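You operate a simulated robot arm through the tools that you are given. There is no shell and no other tool. Be economical: measure what you need, move in short steps, check, and stop when the job is done.

The job below is to be done with a simulated robot arm. You get a single attempt, and the scene is never put back.

JOB
Pump the left joint full and smooth it with the orange jointer.
Fine: park the pump; leave the dial; spill none; put the jointer back in the holder.

Only the result counts: the job must be done as asked and must still hold three seconds after the hand-in. Knocking over, shifting, dropping, spilling or breaking anything else fails it.

ROBOT AND FRAMES
A 7-joint arm with a two-finger parallel gripper, fixed in place. Base frame: the origin is at the foot of the arm, x ahead of it, y to its left, z up; the work surface is at about z = 850. Readings come in mm, degrees, newtons and seconds.
With the tool pointing down near the work surface it reaches from about 300 to 700 mm from the base axis. Its first joint turns from -66.0 to 66.0 degrees. Payload 1.57 kg.
Tool frame: the origin (TCP) lies between the finger pads and is the grasp point; the fingertips stand 30 mm ahead of it; z points along the fingers, y is the line along which they close. The gripper opens to 110 mm. The fingers are 24 mm wide and 12 mm thick; the gripper's body (48 by 112 mm) begins 78 mm behind the TCP.
Orientation is that of the tool frame in the base frame, as a unit quaternion [w, x, y, z]. With the fingers straight down and closing along the base's y, the tool's x points along the base's -x, its y along +y and its z along -z.

CONTROLS
- The arm moves only by the tool play_rows. Its argument "moves" is a list of rows, each an object of numbers (a shift or turn left out is 0, a gripper value left out holds the last): "tx", "ty", "tz": the shift along the tool's x, y, z in mm; "rx", "ry", "rz": the turn, a rotation vector about the tool's x, y, z in degrees; "gripper": the gripper command, from -1 (fully open) to 1 (shut), values between in proportion. In form: [{"tx": .., "ty": .., "tz": .., "rx": .., "ry": .., "rz": .., "gripper": ..}, ...]. A call has 1 to 10 rows; each row is the pose to reach, as a shift and turn from the pose commanded when the call began, along the tool's axes at that moment. Each row takes 0.2 s and may step no farther than 50 mm and 8.6 degrees from the row before; otherwise, or with a gripper value out of range, the whole call is refused. A pose out of reach is approached as far as the arm can. The call stops where the force on the tool passes 60 N (or 10 N more than at its start, if that is more) or the arm is blocked; 0.2 s more then pass. Each finger travels about 108 mm/s and halts on what it meets, pressing with about 38 N; the grip force reading is that of the motor and also rises with nothing between the fingers. The clock runs only during rows and for 0.2 s after the last one: add rows that repeat a pose to give the fingers time. The reply holds the time, the measured pose of the TCP, the force on the tool along the base axes, the opening and the grip force, in the units named above and with some noise, with the torque about the TCP (base axes, N m) and any sound that the robot's microphone picked up.
- Cameras (640 x 400 px; columns grow to the right, rows downward): "scene" is fixed at [174.2, -397.7, 1403.1]; the picture's right is [0.69, -0.73, 0.00], its down [-0.42, -0.40, -0.82] and it looks along [0.59, 0.56, -0.58] (base axes); focal length 329 px, centre (320, 200). "wrist" rides on the gripper at [70, 16, -141] in the tool frame; the picture's right is [-0.23, 0.97, 0.00], its down [-0.85, -0.20, -0.48] and it looks along [-0.47, -0.11, 0.88] (tool axes); focal length 222 px, centre (320, 200). There is no depth. A picture from a camera that has moved, and an enlarged one, comes with that camera's place and axes in the base frame and with its lens.
- grab_frame(camera): a new picture of that camera. The clock stands still meanwhile.
- enlarge(camera, box): a new picture of the part [left, top, right, bottom] of that camera's present view, enlarged. The clock stands still meanwhile.
- job_done(): hands the job in; it is judged then, once.

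Go step by step. Nothing tells you positions but the pictures and the camera data: compare them with the known pose of the tool, close in by small moves and look again before you grip or let go. The budget is 120 turns and 76 pictures, counting those below and the enlarged ones. Unless the task says otherwise, let go and move clear before handing in, and close with one line.

The tools are called after "Call:" as a command line: name --argument value ..., lists and objects as JSON in quotes. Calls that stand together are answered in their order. play_rows: Moves the arm, as the interface text tells. Its arguments: {"type":"object","properties":{"moves":{"type":"array","items":{"type":"object","properties":{"tx":{"type":"number"},"ty":{"type":"number"},"tz":{"type":"number"},"rx":{"type":"number"},"ry":{"type":"number"},"rz":{"type":"number"},"gripper":{"type":"number"}}}}},"required":["moves"]} The other tools are called the same way: grab_frame (camera) takes a picture; enlarge (camera, box) takes an enlarged picture of a part of a camera's view; job_done () hands the job in.

At the start:

```text
clock: 0.0
ee_pos: [421.4, -209.8, 1208.4]
tool_rot: [0.0, 0.001, 1.0, 0.0]
force: [0.9, -0.5, -0.3]
moment: [0.01, 0.02, -0.03]
gripper_width: 110.1
grip_force: 0.1
```

scene: 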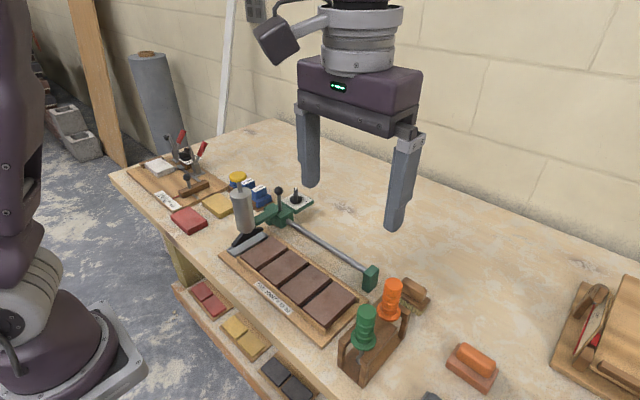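
wrist: 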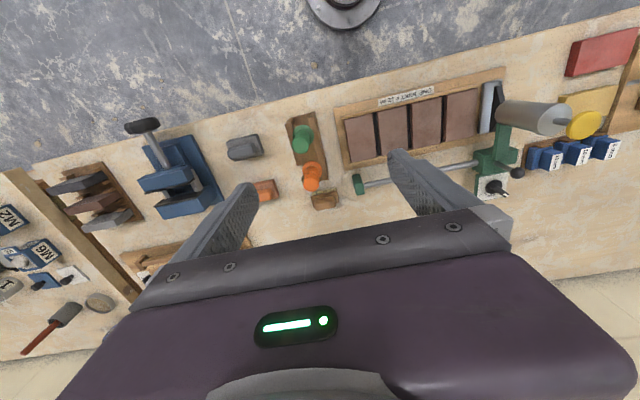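

I see a joint panel with bricks, a pump rig with a slider bar, and a holder with green and orange jointers. I'll enlarge the key parts first.

Call:
enlarge --camera "scene" --box '[200, 160, 400, 285]'

Call:
enlarge --camera "scene" --box '[220, 250, 440, 390]'

Call:
enlarge --camera "wrist" --box '[280, 60, 640, 285]'

```text
3.20 times, centred on (300, 222) of scene
camera zoom: at [174.2, -397.7, 1403.1], right [0.69, -0.73, 0.0], down [-0.42, -0.4, -0.82], along [0.59, 0.56, -0.58], focal length 1053 px, centre (384, 128)
```

zoom: 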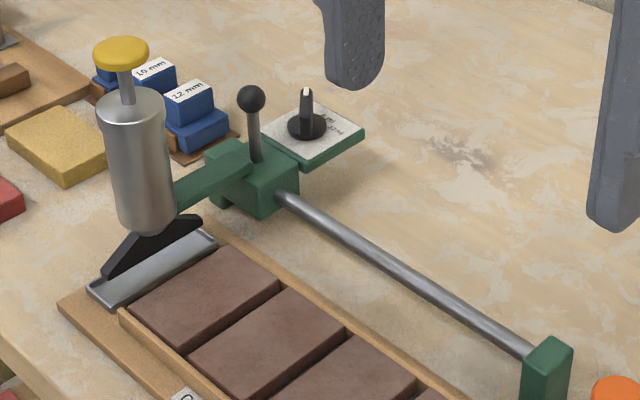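

```text
2.86 times, centred on (330, 320) of scene
camera zoom: at [174.2, -397.7, 1403.1], right [0.69, -0.73, 0.0], down [-0.42, -0.4, -0.82], along [0.59, 0.56, -0.58], focal length 940 px, centre (291, -143)
```

zoom: 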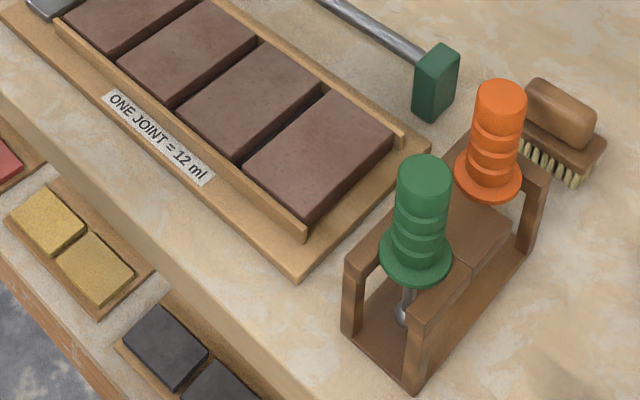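

```text
1.78 times, centred on (460, 172) of wrist
camera zoom: at [351.6, -193.2, 1347.5], right [0.23, 0.97, 0.0], down [0.85, -0.2, 0.48], along [0.47, -0.11, -0.88], focal length 395 px, centre (71, 249)
```

zoom: 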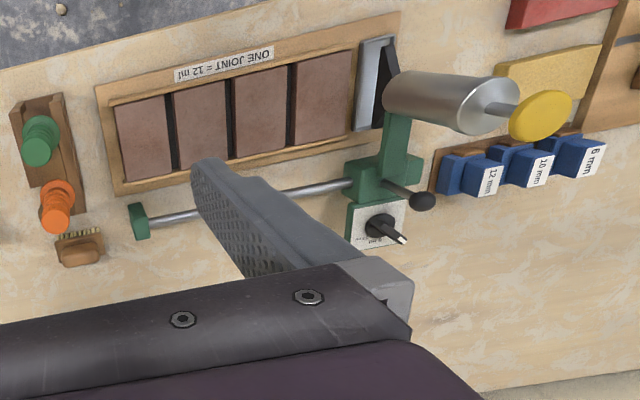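

The left joint is the +y one, nearest the parked pump. I'll read the dial and look closer at the joints.

Call:
enlarge --camera "scene" --box '[270, 180, 320, 212]'

Call:
enlarge --camera "wrist" --box '[460, 160, 524, 200]'

Call:
play_rows --moves '[{"ty": 50}, {"ty": 100}, {"ty": 150}, {"ty": 200}, {"ty": 200}]'

```text
12.50 times, centred on (295, 196) of scene
camera zoom: at [174.2, -397.7, 1403.1], right [0.69, -0.73, 0.0], down [-0.42, -0.4, -0.82], along [0.59, 0.56, -0.58], focal length 4114 px, centre (632, 250)
```

zoom: 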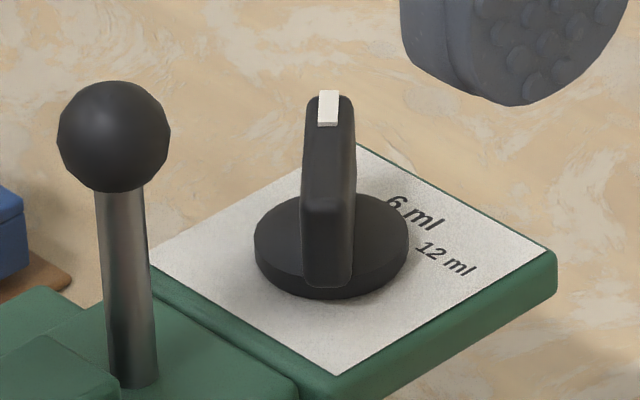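

```text
10.00 times, centred on (492, 180) of wrist
camera zoom: at [351.6, -193.2, 1347.5], right [0.23, 0.97, 0.0], down [0.85, -0.2, 0.48], along [0.47, -0.11, -0.88], focal length 2221 px, centre (-1400, 400)
```

zoom: 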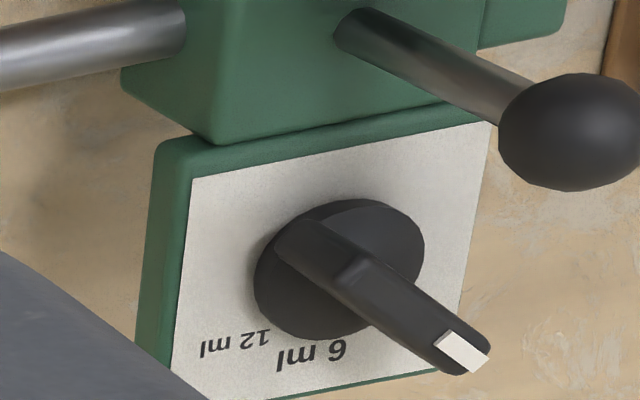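

```text
clock: 1.2
ee_pos: [421.7, -10.1, 1207.2]
tool_rot: [0.0, 0.0, 1.0, 0.0]
force: [-0.1, -0.1, -1.1]
moment: [0.01, 0.02, 0.0]
gripper_width: 110.0
grip_force: 0.0
```

Call:
grab_frame --camera "wrist"

Call:
grab_frame --camera "scene"

```text
68 pictures are left
camera wrist: at [351.9, 6.0, 1347.3], right [0.23, 0.97, 0.0], down [0.85, -0.2, 0.48], along [0.47, -0.11, -0.88], focal length 222 px, centre (320, 200)
```

wrist: 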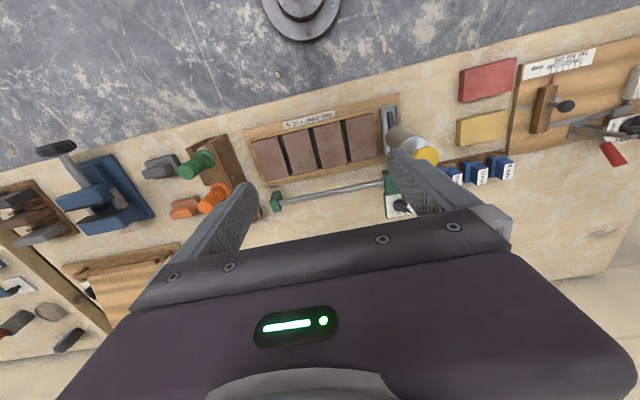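

```text
67 pictures are left
```

scene: 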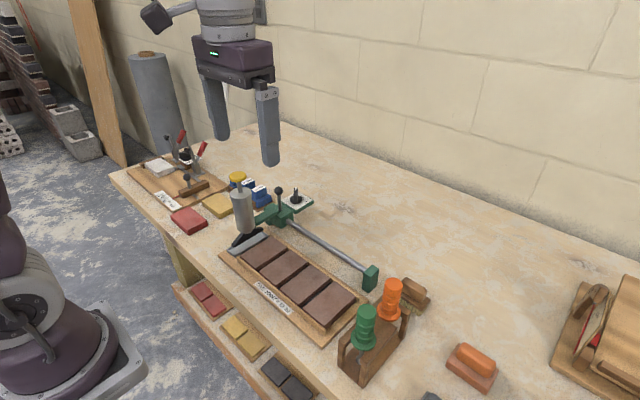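

Call:
play_rows --moves '[{"tx": -35, "ty": 35}, {"tx": -70, "ty": 70}, {"tx": -105, "ty": 105}, {"tx": -130, "ty": 140}, {"tx": -130, "ty": 185}, {"tx": -130, "ty": 185}]'

Call:
grab_frame --camera "wrist"

Call:
enlarge --camera "wrist" --box '[250, 130, 378, 210]'

```text
clock: 2.6
ee_pos: [551.2, 176.8, 1208.2]
tool_rot: [0.0, 0.0, 1.0, 0.0]
force: [0.7, -0.5, 0.0]
moment: [-0.01, 0.02, -0.01]
gripper_width: 110.0
grip_force: 0.0
```

```text
66 pictures are left
camera wrist: at [481.4, 193.1, 1348.4], right [0.23, 0.97, 0.0], down [0.86, -0.2, 0.48], along [0.47, -0.11, -0.88], focal length 222 px, centre (320, 200)
```

wrist: 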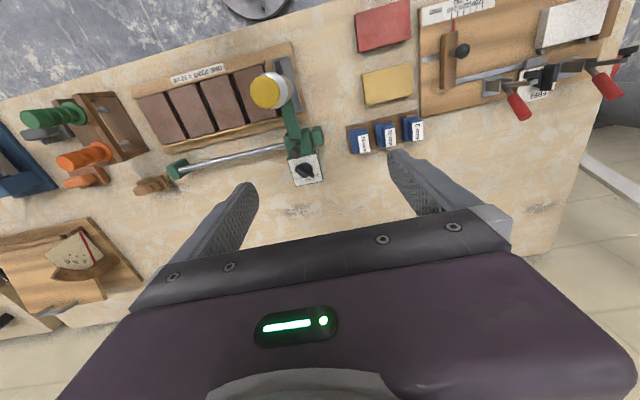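

```text
5.00 times, centred on (314, 170) of wrist
camera zoom: at [481.4, 193.1, 1348.4], right [0.23, 0.97, 0.0], down [0.86, -0.2, 0.48], along [0.47, -0.11, -0.88], focal length 1111 px, centre (350, 350)
```

zoom: 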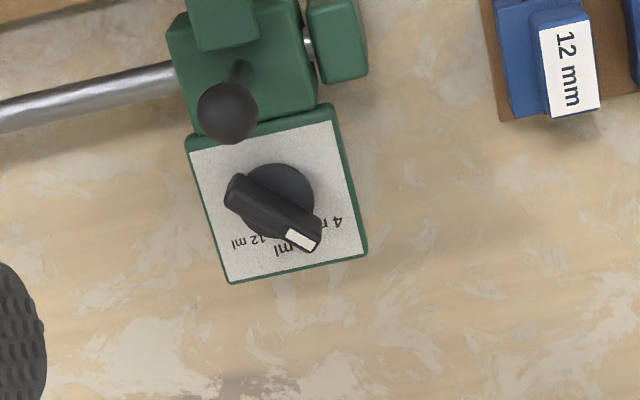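

The dial points to 4 ml, so three strokes make 12 ml. I take the carriage knob at about (581,127,966) and the plunger cap at about (481,130,1048). I'll move above the knob first.

Call:
play_rows --moves '[{"tx": -15, "ty": -25, "gripper": 0.1}, {"tx": -30, "ty": -50}, {"tx": -30, "ty": -50, "tz": 50}, {"tx": -30, "ty": -50, "tz": 100}, {"tx": -30, "ty": -50, "tz": 150}, {"tx": -30, "ty": -50, "tz": 190}, {"tx": -30, "ty": -50, "tz": 190}]'

Call:
grab_frame --camera "wrist"

Call:
enlarge --camera "scene" --box '[200, 110, 360, 210]'

```text
clock: 4.2
ee_pos: [582.6, 126.4, 1015.9]
tool_rot: [0.0, 0.0, 1.0, 0.0]
force: [-0.1, 0.3, 0.5]
moment: [-0.02, 0.02, -0.02]
gripper_width: 49.7
grip_force: 0.1
```

```text
64 pictures are left
camera wrist: at [512.1, 142.0, 1156.7], right [0.23, 0.97, 0.0], down [0.85, -0.2, 0.48], along [0.47, -0.11, -0.88], focal length 222 px, centre (320, 200)
```

wrist: 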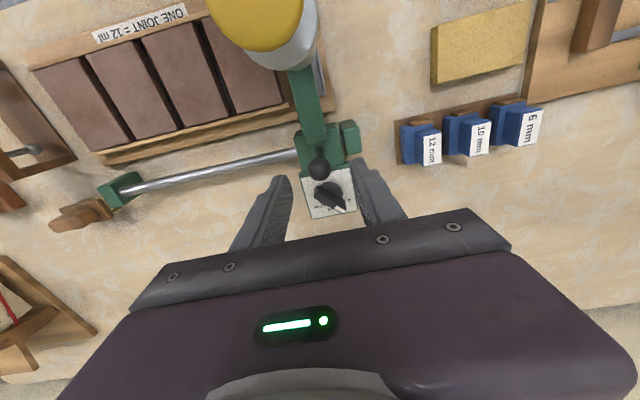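

```text
4.00 times, centred on (280, 160) of scene
camera zoom: at [174.2, -397.7, 1403.1], right [0.69, -0.73, 0.0], down [-0.42, -0.4, -0.82], along [0.59, 0.56, -0.58], focal length 1316 px, centre (480, 360)
```

zoom: 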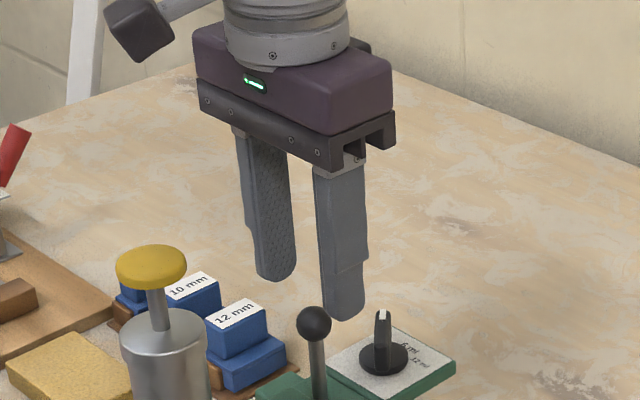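

The knob lies at about (581,125,965), just below the open fingers. I'll descend and grip it.

Call:
play_rows --moves '[{"tx": 1, "ty": -1, "tz": 25}, {"tx": 1, "ty": -1, "tz": 52}, {"tx": 1, "ty": -1, "tz": 52}]'

Call:
enlarge --camera "scene" --box '[200, 140, 360, 240]'

```text
clock: 5.0
ee_pos: [580.6, 124.7, 965.8]
tool_rot: [0.001, 0.0, 1.0, 0.0]
force: [0.4, 0.4, -0.3]
moment: [0.02, -0.03, -0.01]
gripper_width: 49.4
grip_force: 0.1
```

```text
4.00 times, centred on (280, 190) of scene
camera zoom: at [174.2, -397.7, 1403.1], right [0.69, -0.73, 0.0], down [-0.42, -0.4, -0.82], along [0.59, 0.56, -0.58], focal length 1316 px, centre (480, 240)
```

zoom: 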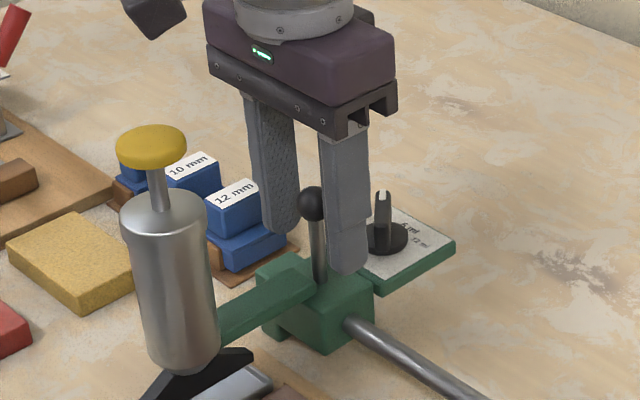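

Call:
play_rows --moves '[{"tx": 3, "gripper": 1}, {"tx": 3}, {"tx": 3}]'

Call:
enlarge --camera "scene" --box '[200, 140, 360, 240]'

```text
clock: 5.8
ee_pos: [579.4, 124.1, 965.9]
tool_rot: [0.002, 0.0, 1.0, 0.0]
force: [17.9, 1.2, -6.6]
moment: [-0.01, -0.55, -0.02]
gripper_width: 21.9
grip_force: 34.6
```

```text
4.00 times, centred on (280, 190) of scene
camera zoom: at [174.8, -397.6, 1403.0], right [0.69, -0.73, 0.0], down [-0.42, -0.4, -0.82], along [0.59, 0.56, -0.58], focal length 1316 px, centre (480, 240)
```

zoom: 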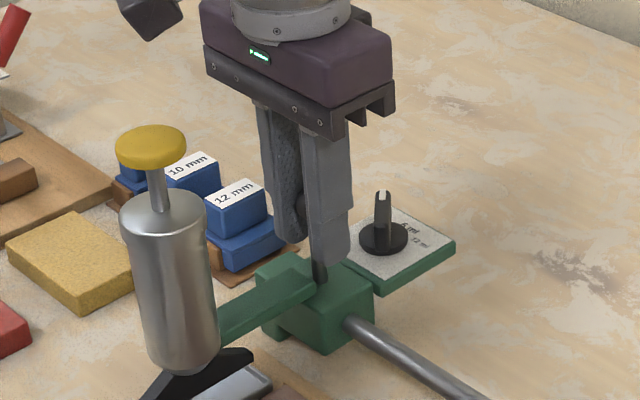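

The knob is held (22 mm). I'll relax the sideways load and slide a little along -y.

Call:
play_rows --moves '[{"tx": -2}, {"tx": -2, "ty": -8}, {"tx": -2, "ty": -18}, {"tx": -2, "ty": -30}, {"tx": -2, "ty": -30}]'

Call:
grab_frame --camera "scene"

```text
clock: 7.0
ee_pos: [578.4, 93.8, 964.4]
tool_rot: [-0.001, 0.0, 1.0, 0.0]
force: [-6.3, -0.3, 7.9]
moment: [0.01, 0.93, 0.03]
gripper_width: 21.6
grip_force: 34.8
```

```text
60 pictures are left
```

scene: 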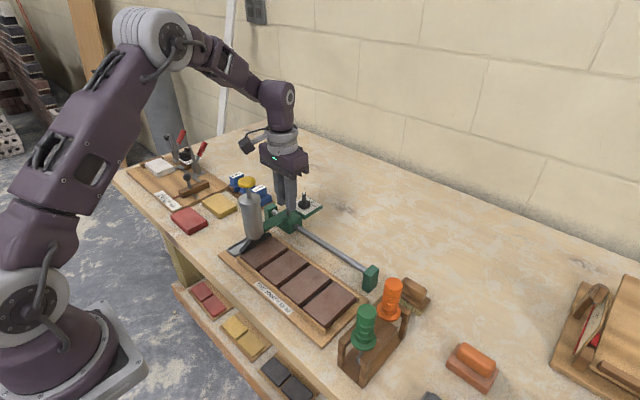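

It slides. I'll continue most of the way to the left joint and look.

Call:
play_rows --moves '[{"ty": -12}, {"ty": -25}, {"ty": -40}, {"ty": -55}, {"ty": -64}, {"ty": -64}]'

Call:
enlarge --camera "scene" --box '[220, 180, 348, 260]'

Call:
grab_frame --camera "wrist"

```text
clock: 8.4
ee_pos: [579.4, 29.8, 964.0]
tool_rot: [0.0, 0.0, 1.0, 0.0]
force: [-10.5, 3.2, 1.4]
moment: [0.13, 0.41, 0.08]
gripper_width: 21.7
grip_force: 34.7
```

```text
5.00 times, centred on (284, 220) of scene
camera zoom: at [173.9, -397.6, 1403.1], right [0.69, -0.73, 0.0], down [-0.42, -0.4, -0.82], along [0.59, 0.56, -0.58], focal length 1646 px, centre (500, 100)
```

zoom: 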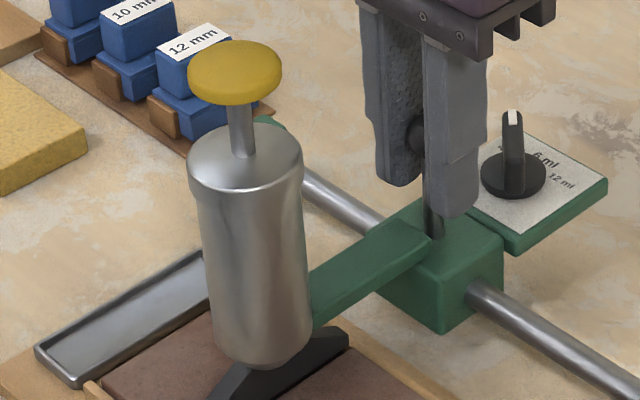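

```text
58 pictures are left
camera wrist: at [509.2, 47.0, 1105.7], right [0.23, 0.97, 0.0], down [0.86, -0.2, 0.48], along [0.47, -0.11, -0.88], focal length 222 px, centre (320, 200)
```

wrist: 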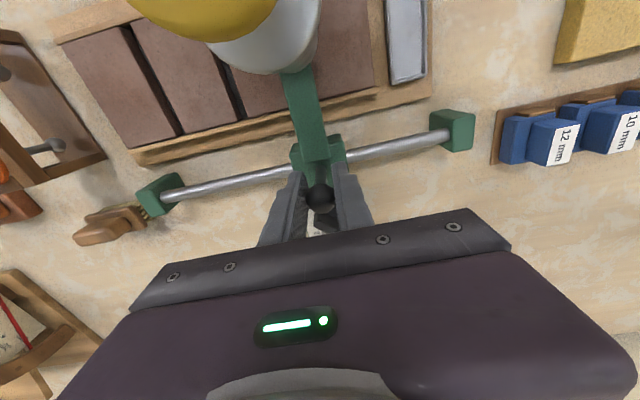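

Call:
enlarge --camera "scene" --box '[240, 230, 304, 270]'

Call:
enlarge --camera "wrist" --box '[200, 0, 400, 125]'

```text
10.00 times, centred on (272, 250) of scene
camera zoom: at [173.9, -397.6, 1403.1], right [0.69, -0.73, 0.0], down [-0.42, -0.4, -0.82], along [0.59, 0.56, -0.58], focal length 3291 px, centre (800, -300)
```

zoom: 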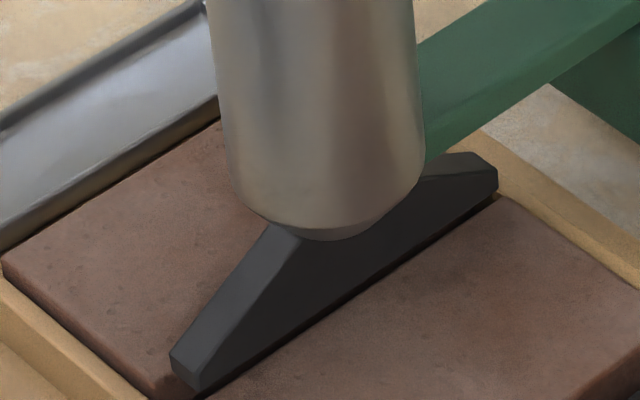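

```text
3.20 times, centred on (300, 62) of wrist
camera zoom: at [509.2, 47.0, 1105.7], right [0.23, 0.97, 0.0], down [0.86, -0.2, 0.48], along [0.47, -0.11, -0.88], focal length 711 px, centre (384, 640)
```

zoom: 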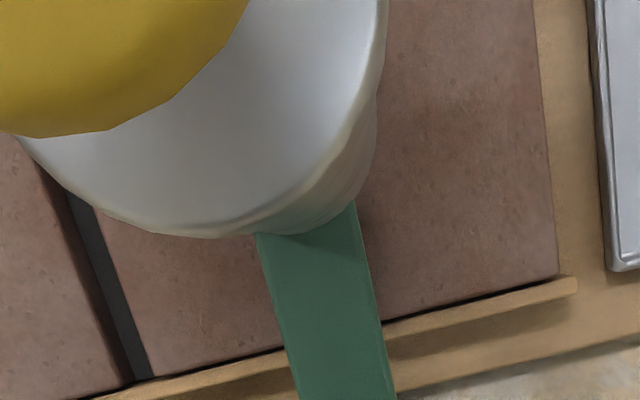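

The nozzle is nearly on the left joint: my estimates put the joint at y≈31.5 and the nozzle at ≈30. I'll nudge it +1.7, release and back up to see.

Call:
play_rows --moves '[{"ty": 1.7}, {"ty": 1.7}, {"ty": 1.7, "gripper": 0.1}, {"ty": 1.7}, {"ty": 1.7}]'

Call:
play_rows --moves '[{"tz": -40}, {"tz": -90}, {"tz": -140}, {"tz": -190}, {"tz": -230}, {"tz": -230, "tx": -20, "ty": -50}, {"tz": -230, "tx": -20, "ty": -100}, {"tz": -230, "tx": -20, "ty": -100}]'

Call:
enlarge --camera "scene" --box '[240, 230, 304, 270]'

Call:
grab_frame --camera "wrist"

```text
clock: 9.6
ee_pos: [579.3, 31.0, 965.7]
tool_rot: [0.0, 0.0, 1.0, 0.0]
force: [-0.4, 0.4, 0.4]
moment: [0.01, -0.01, 0.02]
gripper_width: 49.4
grip_force: 0.0
```

```text
refused: row 6 steps farther than a row can; nothing moved
```

```text
10.00 times, centred on (272, 250) of scene
camera zoom: at [174.2, -397.7, 1403.1], right [0.69, -0.73, 0.0], down [-0.42, -0.4, -0.82], along [0.59, 0.56, -0.58], focal length 3291 px, centre (800, -300)
```

zoom: 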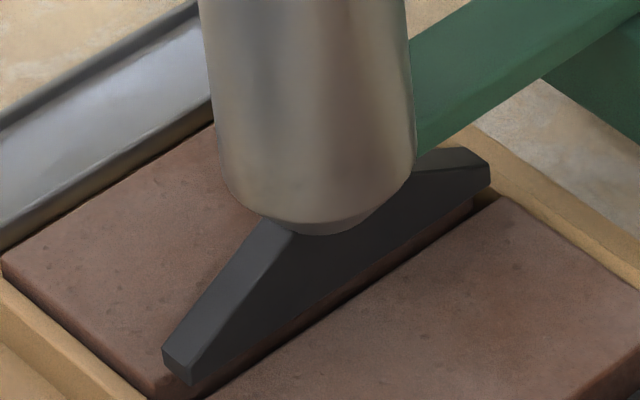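

```text
54 pictures are left
camera wrist: at [509.6, 48.5, 1105.5], right [0.23, 0.97, 0.0], down [0.85, -0.2, 0.48], along [0.47, -0.11, -0.88], focal length 222 px, centre (320, 200)
```

wrist: 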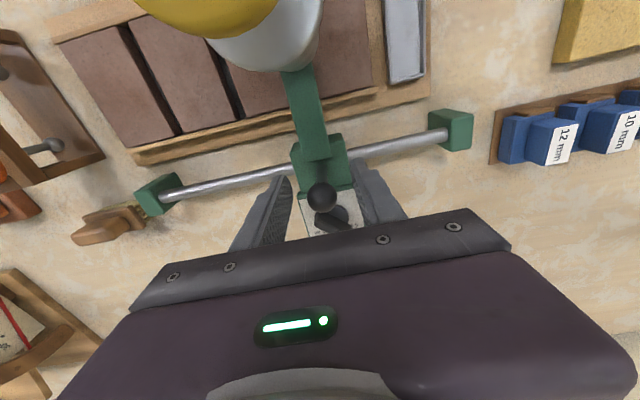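

Call:
play_rows --moves '[{"tz": -40}, {"tz": -85}, {"tz": -130}, {"tz": -130, "tx": 45}, {"tz": -130, "tx": 90}, {"tz": -130, "tx": 135, "ty": -8}, {"tz": -130, "tx": 179, "ty": -16}, {"tz": -85, "tx": 179, "ty": -16}, {"tz": -40, "tx": 179, "ty": -16}, {"tz": -40, "tx": 179, "ty": -16}]'

Call:
grab_frame --camera "wrist"

```text
clock: 11.8
ee_pos: [400.0, 16.2, 1004.2]
tool_rot: [0.0, 0.0, 1.0, -0.001]
force: [0.7, 1.1, 0.7]
moment: [0.0, -0.01, 0.01]
gripper_width: 49.6
grip_force: 0.0
```

```text
53 pictures are left
camera wrist: at [329.9, 33.0, 1144.9], right [0.23, 0.97, 0.0], down [0.86, -0.2, 0.48], along [0.47, -0.11, -0.88], focal length 222 px, centre (320, 200)
```

wrist: 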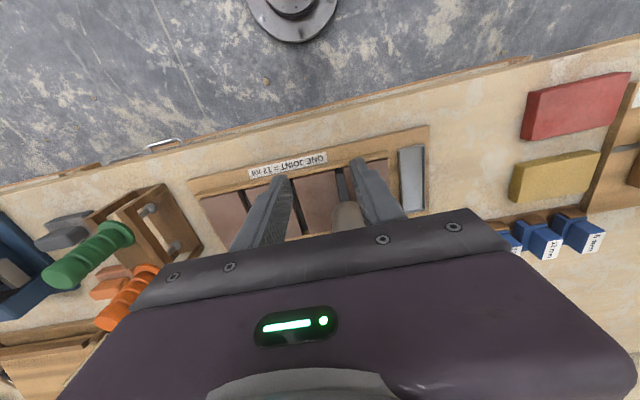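

Call:
enlarge --camera "wrist" --box '[300, 140, 396, 200]'

```text
6.67 times, centred on (348, 170) of wrist
camera zoom: at [329.9, 33.0, 1144.9], right [0.23, 0.97, 0.0], down [0.86, -0.2, 0.48], along [0.47, -0.11, -0.88], focal length 1481 px, centre (133, 400)
```

zoom: 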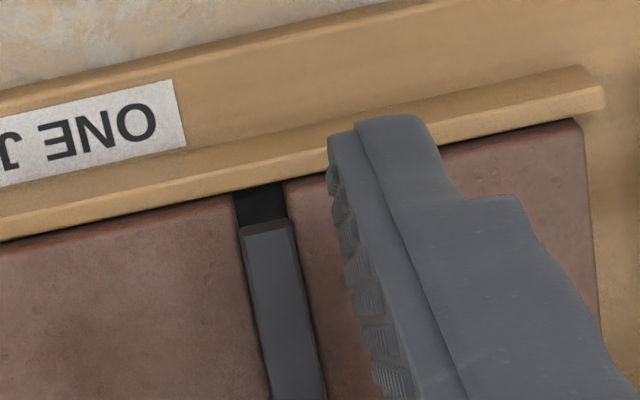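

The nozzle is centred over the left joint. Now I'll locate the yellow plunger cap.

Call:
enlarge --camera "scene" --box '[200, 160, 360, 260]'

Call:
play_rows --moves '[{"tz": -45, "gripper": 1}, {"tz": -90}, {"tz": -120}, {"tz": -120, "tx": -40, "ty": 8}, {"tz": -120, "tx": -80, "ty": 16}, {"tz": -120, "tx": -80, "ty": 16}]'

Call:
enlarge --camera "scene" --box '[200, 120, 360, 220]'

Call:
grab_frame --camera "wrist"

```text
4.00 times, centred on (280, 210) of scene
camera zoom: at [174.2, -397.7, 1403.1], right [0.69, -0.73, 0.0], down [-0.42, -0.4, -0.82], along [0.59, 0.56, -0.58], focal length 1316 px, centre (480, 160)
```

zoom: 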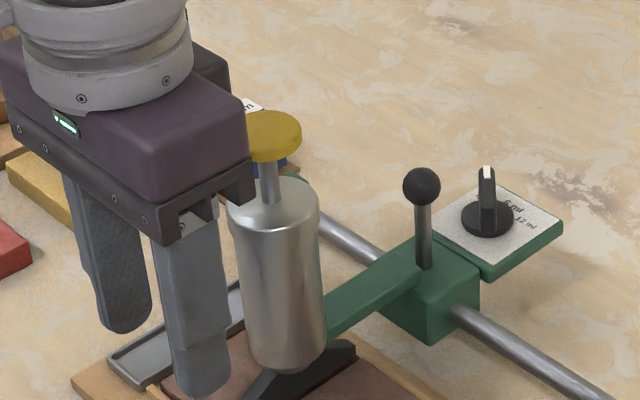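

```text
clock: 13.2
ee_pos: [480.0, 32.1, 1124.7]
tool_rot: [0.0, 0.0, 1.0, 0.0]
force: [0.3, 0.3, -0.6]
moment: [0.02, -0.01, -0.04]
gripper_width: 0.1
grip_force: 21.5
```

```text
4.00 times, centred on (280, 170) of scene
camera zoom: at [174.2, -397.7, 1403.1], right [0.69, -0.73, 0.0], down [-0.42, -0.4, -0.82], along [0.59, 0.56, -0.58], focal length 1316 px, centre (480, 320)
```

zoom: 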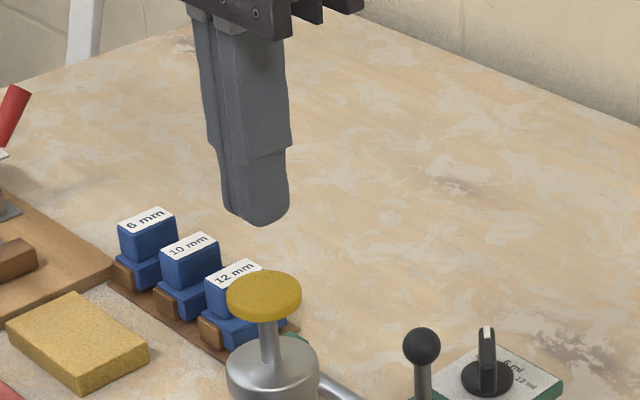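

```text
49 pictures are left
camera wrist: at [411.5, 48.5, 1265.4], right [0.23, 0.97, 0.0], down [0.85, -0.2, 0.48], along [0.47, -0.11, -0.88], focal length 222 px, centre (320, 200)
```

wrist: 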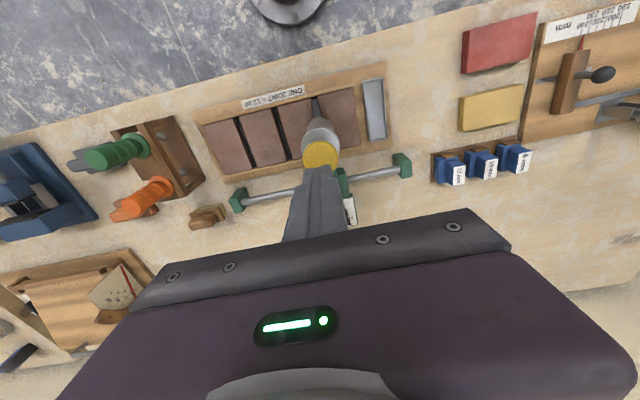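

The cap is at (478,33), with its top near z≈1052, directly below the fingers. I'll descend gently until contact.

Call:
play_rows --moves '[{"tx": 1, "ty": 0.5, "tz": 20}, {"tx": 1, "ty": 0.5, "tz": 35}, {"tx": 1, "ty": 0.5, "tz": 40}, {"tx": 1, "ty": 0.5, "tz": 43}, {"tx": 1, "ty": 0.5, "tz": 46}, {"tx": 1, "ty": 0.5, "tz": 46}]'

Call:
enlarge --camera "scene" --box '[200, 150, 360, 250]'

```text
clock: 14.6
ee_pos: [478.7, 32.0, 1079.9]
tool_rot: [0.001, 0.0, 1.0, 0.0]
force: [0.4, -0.4, 2.0]
moment: [0.01, -0.06, -0.04]
gripper_width: 0.0
grip_force: 20.9
```

```text
4.00 times, centred on (280, 200) of scene
camera zoom: at [174.2, -397.7, 1403.1], right [0.69, -0.73, 0.0], down [-0.42, -0.4, -0.82], along [0.59, 0.56, -0.58], focal length 1316 px, centre (480, 200)
```

zoom: 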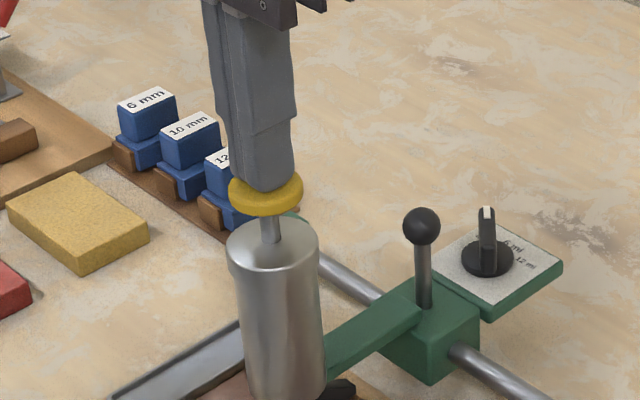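

Just touching. I'll press the first stroke down.

Call:
play_rows --moves '[{"tz": 4}, {"tz": 8}, {"tz": 12}, {"tz": 12}]'

```text
clock: 15.2
ee_pos: [479.6, 30.5, 1076.9]
tool_rot: [0.004, 0.0, 1.0, 0.001]
force: [-10.6, 1.1, 42.5]
moment: [0.07, 0.32, 0.01]
gripper_width: 0.1
grip_force: 21.1
stopped in row 3: the force on the tool passed its limit at 68 N (the readings are from after the stop); the commanded pose is now the measured one
```

Call:
enlarge --camera "scene" --box '[200, 150, 360, 250]'

```text
4.00 times, centred on (280, 200) of scene
camera zoom: at [173.3, -397.7, 1403.2], right [0.69, -0.73, 0.0], down [-0.42, -0.4, -0.82], along [0.59, 0.56, -0.58], focal length 1316 px, centre (480, 200)
```

zoom: 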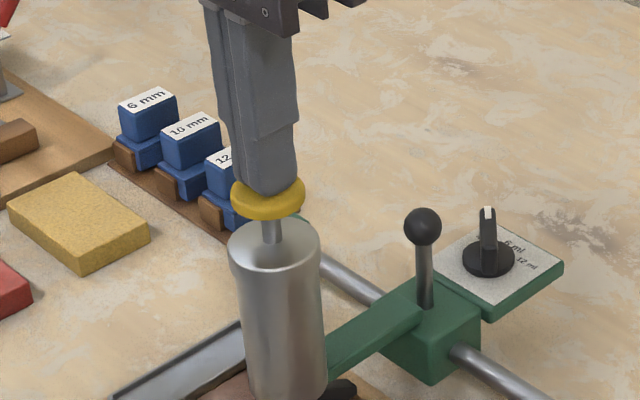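

The plunger resists when pushed fast. I'll press slower, 1 mm per row.

Call:
play_rows --moves '[{"tz": 0.5}, {"tz": 1}, {"tz": 1.5}, {"tz": 2}, {"tz": 2.5}, {"tz": 3}, {"tz": 3.5}, {"tz": 4}, {"tz": 4}, {"tz": 4}]'

```text
clock: 15.8
ee_pos: [479.7, 31.4, 1076.7]
tool_rot: [0.006, 0.0, 1.0, 0.0]
force: [-11.0, 1.5, 40.0]
moment: [0.06, 0.32, 0.02]
gripper_width: 0.0
grip_force: 21.7
stopped in row 2: the force on the tool passed its limit at 61 N (the readings are from after the stop); the commanded pose is now the measured one
```

Call:
play_rows --moves '[{"tz": -2}, {"tz": -5}, {"tz": -15}, {"tz": -25}, {"tz": -25}]'

Call:
enlarge --camera "scene" --box '[200, 150, 360, 250]'

Call:
enlarge --camera "scene" --box '[240, 230, 304, 270]'

```text
clock: 17.0
ee_pos: [480.7, 31.6, 1099.4]
tool_rot: [0.004, 0.0, 1.0, 0.0]
force: [-0.7, -0.1, 0.9]
moment: [0.01, 0.0, 0.04]
gripper_width: 0.0
grip_force: 21.6
```

```text
4.00 times, centred on (280, 200) of scene
camera zoom: at [174.2, -397.7, 1403.1], right [0.69, -0.73, 0.0], down [-0.42, -0.4, -0.82], along [0.59, 0.56, -0.58], focal length 1316 px, centre (480, 200)
```

zoom: 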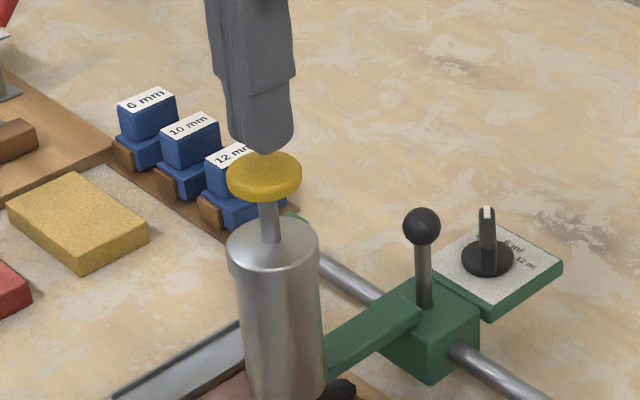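

```text
10.00 times, centred on (272, 250) of scene
camera zoom: at [174.2, -397.7, 1403.1], right [0.69, -0.73, 0.0], down [-0.42, -0.4, -0.82], along [0.59, 0.56, -0.58], focal length 3291 px, centre (800, -300)
```

zoom: 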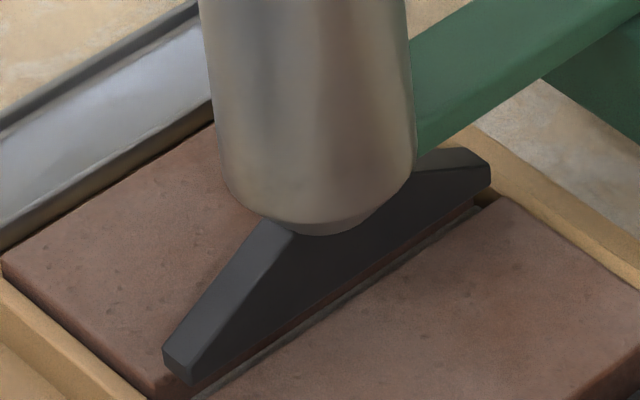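

The plunger springs back and grey mortar now shows in the joint, so the stroke is about 10 mm down to TCP z≈1077 and one stroke has been given. I'll give the second one.

Call:
play_rows --moves '[{"tx": 2, "ty": 1, "tz": 8}, {"tx": 2, "ty": 1, "tz": 14}, {"tx": 2, "ty": 1, "tz": 18}, {"tx": 2, "ty": 1, "tz": 21}, {"tx": 2, "ty": 1, "tz": 22}, {"tx": 2, "ty": 1, "tz": 23}, {"tx": 2, "ty": 1, "tz": 24}, {"tx": 2, "ty": 1, "tz": 24}]'

Call:
play_rows --moves '[{"tz": -2}, {"tz": -10}, {"tz": -23}, {"tz": -23}]'

Call:
enlarge --camera "scene" --box '[240, 230, 304, 270]'

```text
clock: 18.8
ee_pos: [478.0, 34.0, 1075.9]
tool_rot: [0.006, -0.001, 1.0, 0.0]
force: [-7.5, 0.9, 40.7]
moment: [-0.01, 0.17, 0.02]
gripper_width: 0.0
grip_force: 21.5
```

```text
clock: 19.8
ee_pos: [479.7, 32.3, 1097.7]
tool_rot: [0.004, 0.0, 1.0, 0.0]
force: [0.3, -0.2, -0.8]
moment: [0.0, 0.0, 0.0]
gripper_width: 0.0
grip_force: 21.1
```

```text
10.00 times, centred on (272, 250) of scene
camera zoom: at [174.2, -397.7, 1403.1], right [0.69, -0.73, 0.0], down [-0.42, -0.4, -0.82], along [0.59, 0.56, -0.58], focal length 3291 px, centre (800, -300)
```

zoom: 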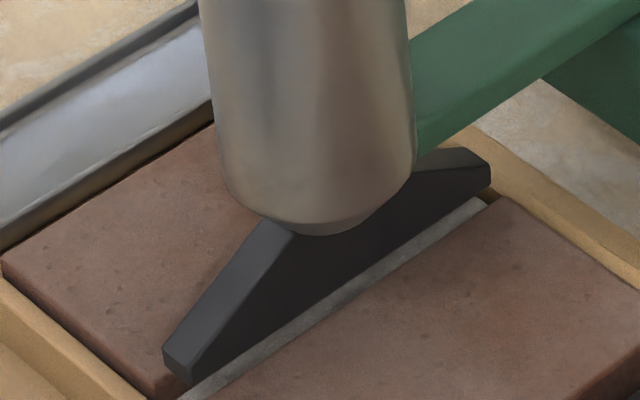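

The mortar level is up about two thirds. Third stroke.

Call:
play_rows --moves '[{"tx": 1, "ty": 1, "tz": 8}, {"tx": 1, "ty": 1, "tz": 13}, {"tx": 1, "ty": 1, "tz": 17}, {"tx": 1, "ty": 1, "tz": 19.5}, {"tx": 1, "ty": 1, "tz": 20.5}, {"tx": 1, "ty": 1, "tz": 21.5}, {"tx": 1, "ty": 1, "tz": 22}, {"tx": 1, "ty": 1, "tz": 22}]'

Call:
play_rows --moves '[{"tz": -2}, {"tz": -10}, {"tz": -23}, {"tz": -23}]'

Call:
enlarge --camera "scene" --box '[240, 230, 304, 270]'

```text
clock: 21.6
ee_pos: [478.1, 33.5, 1077.1]
tool_rot: [0.005, 0.0, 1.0, 0.0]
force: [-0.9, 2.0, 24.9]
moment: [0.02, -0.03, 0.0]
gripper_width: 0.1
grip_force: 20.7
```

```text
clock: 22.6
ee_pos: [477.0, 33.0, 1100.0]
tool_rot: [0.004, 0.0, 1.0, -0.001]
force: [-0.5, -1.2, -0.6]
moment: [0.02, 0.04, 0.04]
gripper_width: 0.0
grip_force: 20.7
```

```text
10.00 times, centred on (272, 250) of scene
camera zoom: at [174.2, -397.7, 1403.1], right [0.69, -0.73, 0.0], down [-0.42, -0.4, -0.82], along [0.59, 0.56, -0.58], focal length 3291 px, centre (800, -300)
```

zoom: 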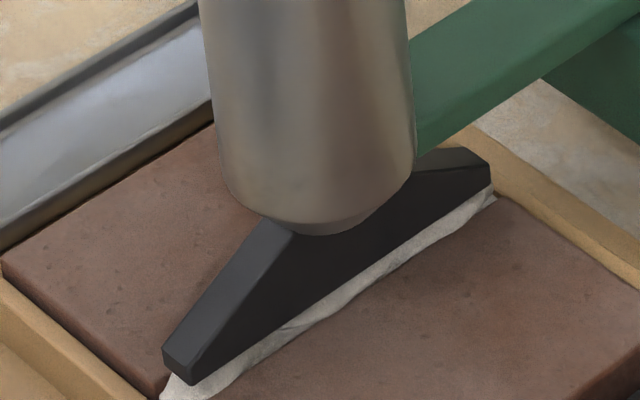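

The joint is now full with a crown. Next I'll regrip the carriage knob and park the pump back in its starting place.

Call:
play_rows --moves '[{"tz": -25}, {"tz": -25, "tx": -50, "gripper": 0.1}, {"tz": -25, "tx": -102, "ty": -2}, {"tz": 20, "tx": -102, "ty": -2}, {"tz": 65, "tx": -102, "ty": -2}, {"tz": 65, "tx": -102, "ty": -2}]'

Call:
grab_frame --camera "wrist"

```text
refused: row 3 steps farther than a row can; nothing moved
```

```text
42 pictures are left
camera wrist: at [406.1, 49.7, 1239.5], right [0.23, 0.97, 0.0], down [0.85, -0.2, 0.49], along [0.47, -0.11, -0.87], focal length 222 px, centre (320, 200)
```

wrist: 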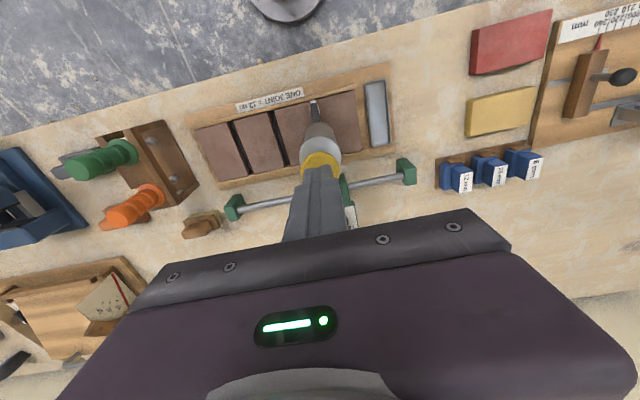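

Call:
play_rows --moves '[{"tz": -25}, {"tz": -25, "tx": -45, "gripper": 0.1}, {"tz": -25, "tx": -85, "ty": -1}, {"tz": -25, "tx": -102, "ty": -2}, {"tz": 20, "tx": -102, "ty": -2}, {"tz": 65, "tx": -102, "ty": -2}, {"tz": 65, "tx": -102, "ty": -2}]'

Call:
grab_frame --camera "wrist"

```text
clock: 24.2
ee_pos: [580.6, 32.0, 1034.0]
tool_rot: [0.005, 0.0, 1.0, 0.0]
force: [0.3, 0.7, -0.4]
moment: [-0.03, -0.04, -0.02]
gripper_width: 49.5
grip_force: 0.1
```

```text
41 pictures are left
camera wrist: at [509.1, 48.0, 1174.4], right [0.23, 0.97, 0.0], down [0.85, -0.2, 0.49], along [0.47, -0.11, -0.87], focal length 222 px, centre (320, 200)
```

wrist: 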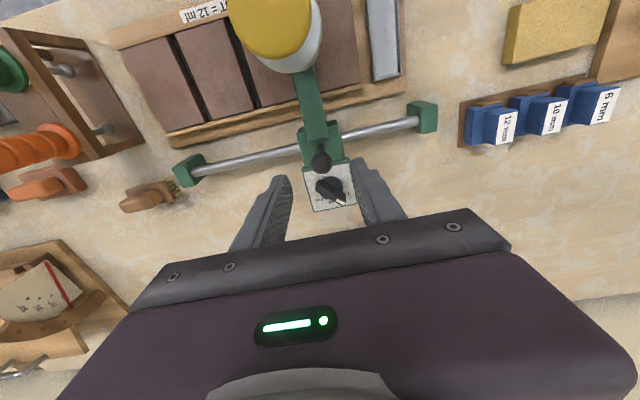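

Call:
play_rows --moves '[{"tz": 35}, {"tz": 68}, {"tz": 68}, {"tz": 68, "gripper": 1}, {"tz": 68}, {"tz": 68}]'

Call:
play_rows --moves '[{"ty": 10}, {"ty": 25}, {"ty": 40}, {"ty": 55}, {"ty": 70}, {"ty": 82}, {"ty": 89}, {"ty": 92}, {"ty": 92}]'

Call:
enlarge --camera "scene" --box '[200, 160, 360, 260]'

```text
clock: 25.6
ee_pos: [578.4, 32.7, 967.1]
tool_rot: [0.005, -0.001, 1.0, 0.001]
force: [0.6, 1.7, -6.5]
moment: [-0.01, -0.63, 0.0]
gripper_width: 21.4
grip_force: 33.9
```

```text
clock: 27.6
ee_pos: [580.1, 124.4, 967.7]
tool_rot: [0.004, 0.0, 1.0, 0.0]
force: [-13.5, 2.6, -6.8]
moment: [0.01, 0.77, -0.02]
gripper_width: 21.4
grip_force: 34.4
```

```text
4.00 times, centred on (280, 210) of scene
camera zoom: at [174.0, -397.6, 1403.1], right [0.69, -0.73, 0.0], down [-0.42, -0.4, -0.82], along [0.59, 0.56, -0.58], focal length 1316 px, centre (480, 160)
```

zoom: 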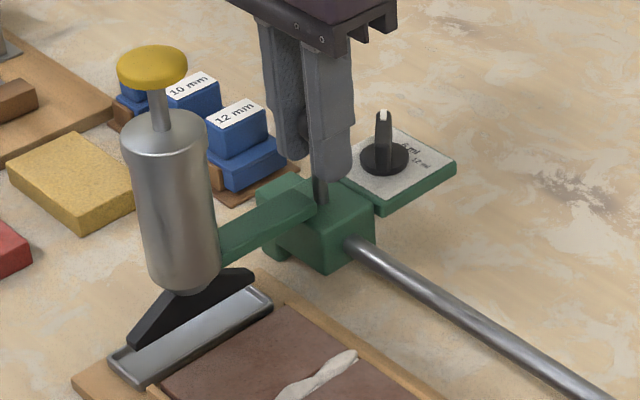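

The pump is back in its original spot over the tray. I'll release, rise, and inspect the joint and the jointers.

Call:
play_rows --moves '[{"gripper": 0.1}, {}, {"tz": -40}, {"tz": -85}, {"tz": -130}, {"tz": -180}, {"tz": -180, "ty": -40}, {"tz": -180, "ty": -80}, {"tz": -180, "ty": -120}, {"tz": -180, "ty": -120}]'

Call:
play_rows --moves '[{"ty": -40, "tx": 25}, {"ty": -80, "tx": 50, "gripper": -1}, {"ty": -120, "tx": 80}, {"ty": -160, "tx": 110}, {"ty": -160, "tx": 110}]'

Call:
enlarge --camera "scene" --box '[220, 200, 380, 300]'

Call:
grab_frame --camera "wrist"

Call:
enlarge --camera "scene" --box '[320, 260, 448, 392]'

```text
clock: 29.8
ee_pos: [579.0, 5.2, 1148.6]
tool_rot: [0.004, 0.0, 1.0, -0.001]
force: [-0.7, -0.4, -0.9]
moment: [0.0, 0.0, -0.04]
gripper_width: 49.5
grip_force: 0.1
```

```text
clock: 31.0
ee_pos: [467.8, -156.4, 1146.4]
tool_rot: [0.005, -0.001, 1.0, 0.0]
force: [-0.4, 0.1, 0.6]
moment: [0.0, -0.03, 0.01]
gripper_width: 110.0
grip_force: 0.0
```

```text
4.00 times, centred on (300, 250) of scene
camera zoom: at [174.2, -397.7, 1403.1], right [0.69, -0.73, 0.0], down [-0.42, -0.4, -0.82], along [0.59, 0.56, -0.58], focal length 1316 px, centre (400, 0)
```

zoom: 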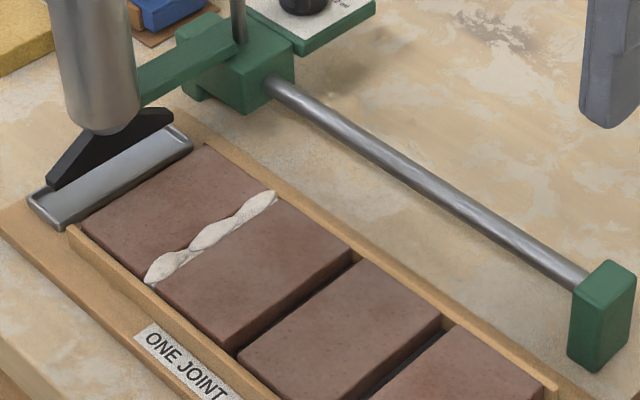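

```text
38 pictures are left
camera wrist: at [397.6, -139.5, 1286.1], right [0.23, 0.97, 0.0], down [0.85, -0.2, 0.49], along [0.47, -0.11, -0.87], focal length 222 px, centre (320, 200)
```

wrist: 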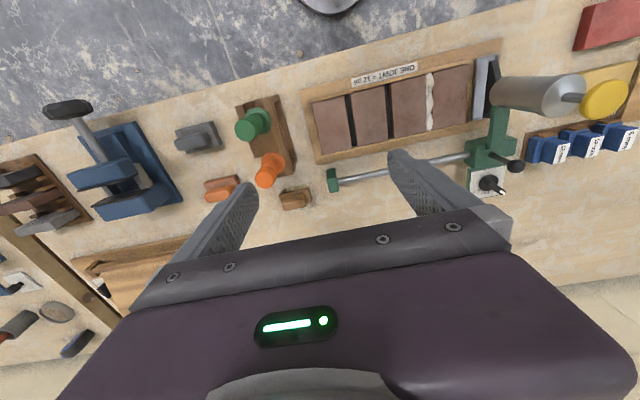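

```text
3.03 times, centred on (384, 326) of scene
camera zoom: at [174.2, -397.7, 1403.1], right [0.69, -0.73, 0.0], down [-0.42, -0.4, -0.82], along [0.59, 0.56, -0.58], focal length 997 px, centre (126, -182)
```

zoom: 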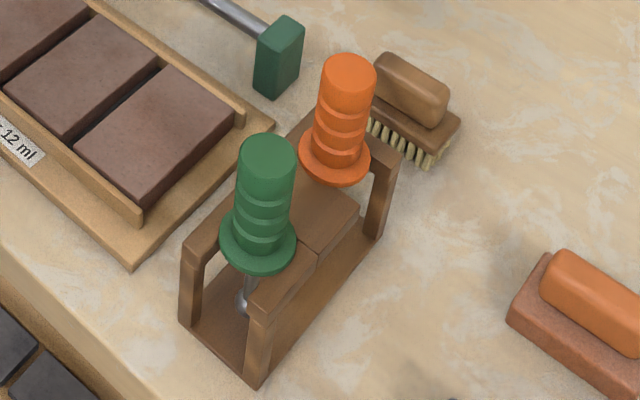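

Call:
enlarge --camera "wrist" --box '[220, 80, 332, 220]'

Call:
play_rows --moves '[{"ty": 45, "tx": 10, "tz": 40}, {"ty": 90, "tx": 20, "tz": 70}, {"ty": 130, "tx": 30, "tz": 100}, {"ty": 130, "tx": 40, "tz": 100}]'

Call:
grab_frame --camera "wrist"

```text
2.86 times, centred on (276, 150) of wrist
camera zoom: at [397.6, -139.5, 1286.1], right [0.23, 0.97, 0.0], down [0.85, -0.2, 0.49], along [0.47, -0.11, -0.87], focal length 635 px, centre (446, 343)
```

zoom: 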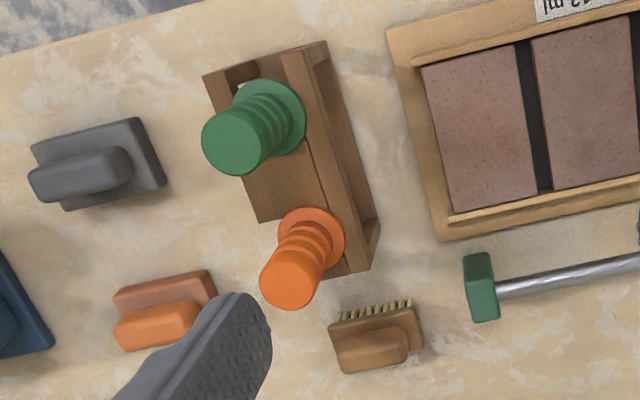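

```text
refused: row 1 steps farther than a row can; nothing moved
```

```text
35 pictures are left
camera wrist: at [397.6, -139.5, 1286.1], right [0.23, 0.97, 0.0], down [0.85, -0.2, 0.49], along [0.47, -0.11, -0.87], focal length 222 px, centre (320, 200)
```

wrist: 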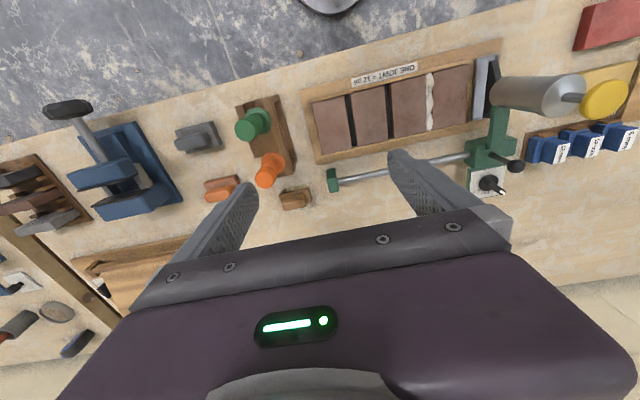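

Call:
play_rows --moves '[{"ty": 35, "tz": 25}, {"ty": 70, "tx": 15, "tz": 50}, {"ty": 100, "tx": 30, "tz": 80}, {"ty": 110, "tx": 50, "tz": 110}, {"ty": 120, "tx": 60, "tz": 130}, {"ty": 120, "tx": 60, "tz": 130}]'

Call:
enlarge --camera "wrist" --box '[40, 60, 264, 270]'

```text
clock: 32.4
ee_pos: [409.5, -35.3, 1016.0]
tool_rot: [0.005, 0.0, 1.0, 0.0]
force: [1.0, 0.1, -0.2]
moment: [-0.01, 0.0, 0.01]
gripper_width: 110.1
grip_force: 0.1
```

```text
1.90 times, centred on (152, 165) of wrist
camera zoom: at [339.0, -19.3, 1155.9], right [0.23, 0.97, 0.0], down [0.85, -0.2, 0.49], along [0.47, -0.11, -0.87], focal length 423 px, centre (640, 267)
```

zoom: 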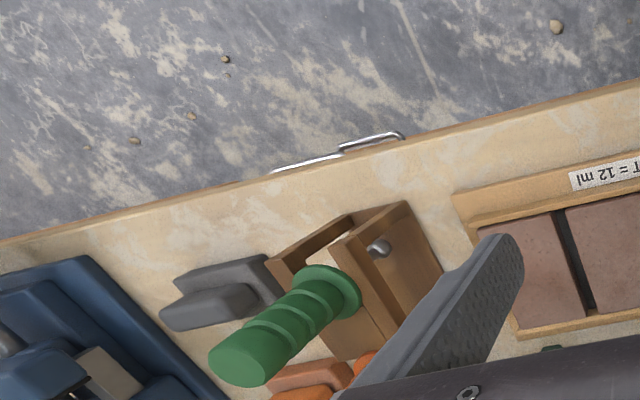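

Call:
play_rows --moves '[{"tx": -40, "gripper": 0.5}, {"tx": -80, "ty": 10}, {"tx": -110, "ty": 20}, {"tx": -130, "ty": 30}, {"tx": -130, "ty": 30}]'

Call:
grab_frame --camera "wrist"

Call:
enlarge --camera "wrist" --box '[0, 70, 192, 190]'

```text
clock: 33.6
ee_pos: [539.9, -7.4, 1017.2]
tool_rot: [0.005, 0.0, 1.0, 0.0]
force: [0.2, -0.5, -0.5]
moment: [0.0, 0.0, -0.01]
gripper_width: 27.7
grip_force: 0.0
```

```text
33 pictures are left
camera wrist: at [469.1, 10.3, 1157.4], right [0.23, 0.97, 0.0], down [0.85, -0.2, 0.49], along [0.47, -0.11, -0.87], focal length 222 px, centre (320, 200)
```

wrist: 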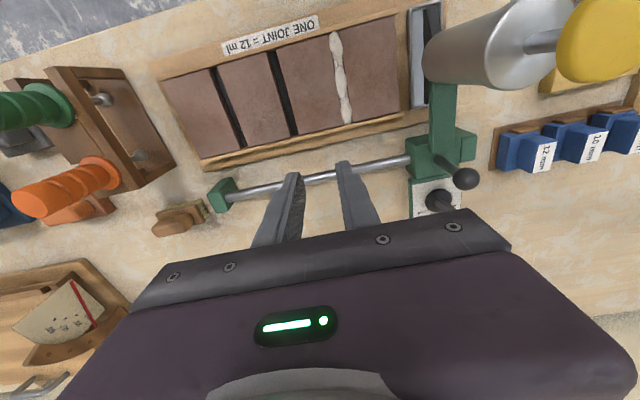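

```text
3.33 times, centred on (96, 130) of wrist
camera zoom: at [469.1, 10.3, 1157.4], right [0.23, 0.97, 0.0], down [0.85, -0.2, 0.49], along [0.47, -0.11, -0.87], focal length 740 px, centre (1067, 433)
```

zoom: 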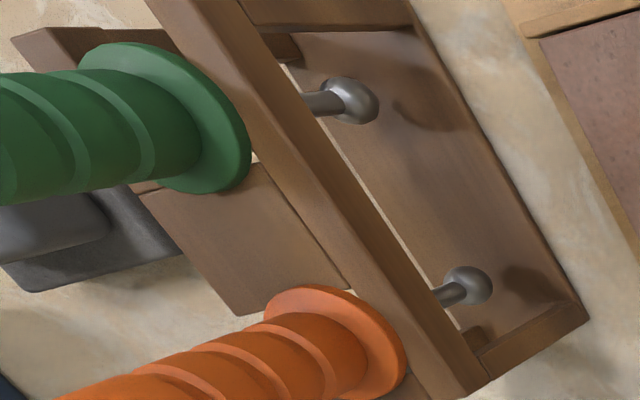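

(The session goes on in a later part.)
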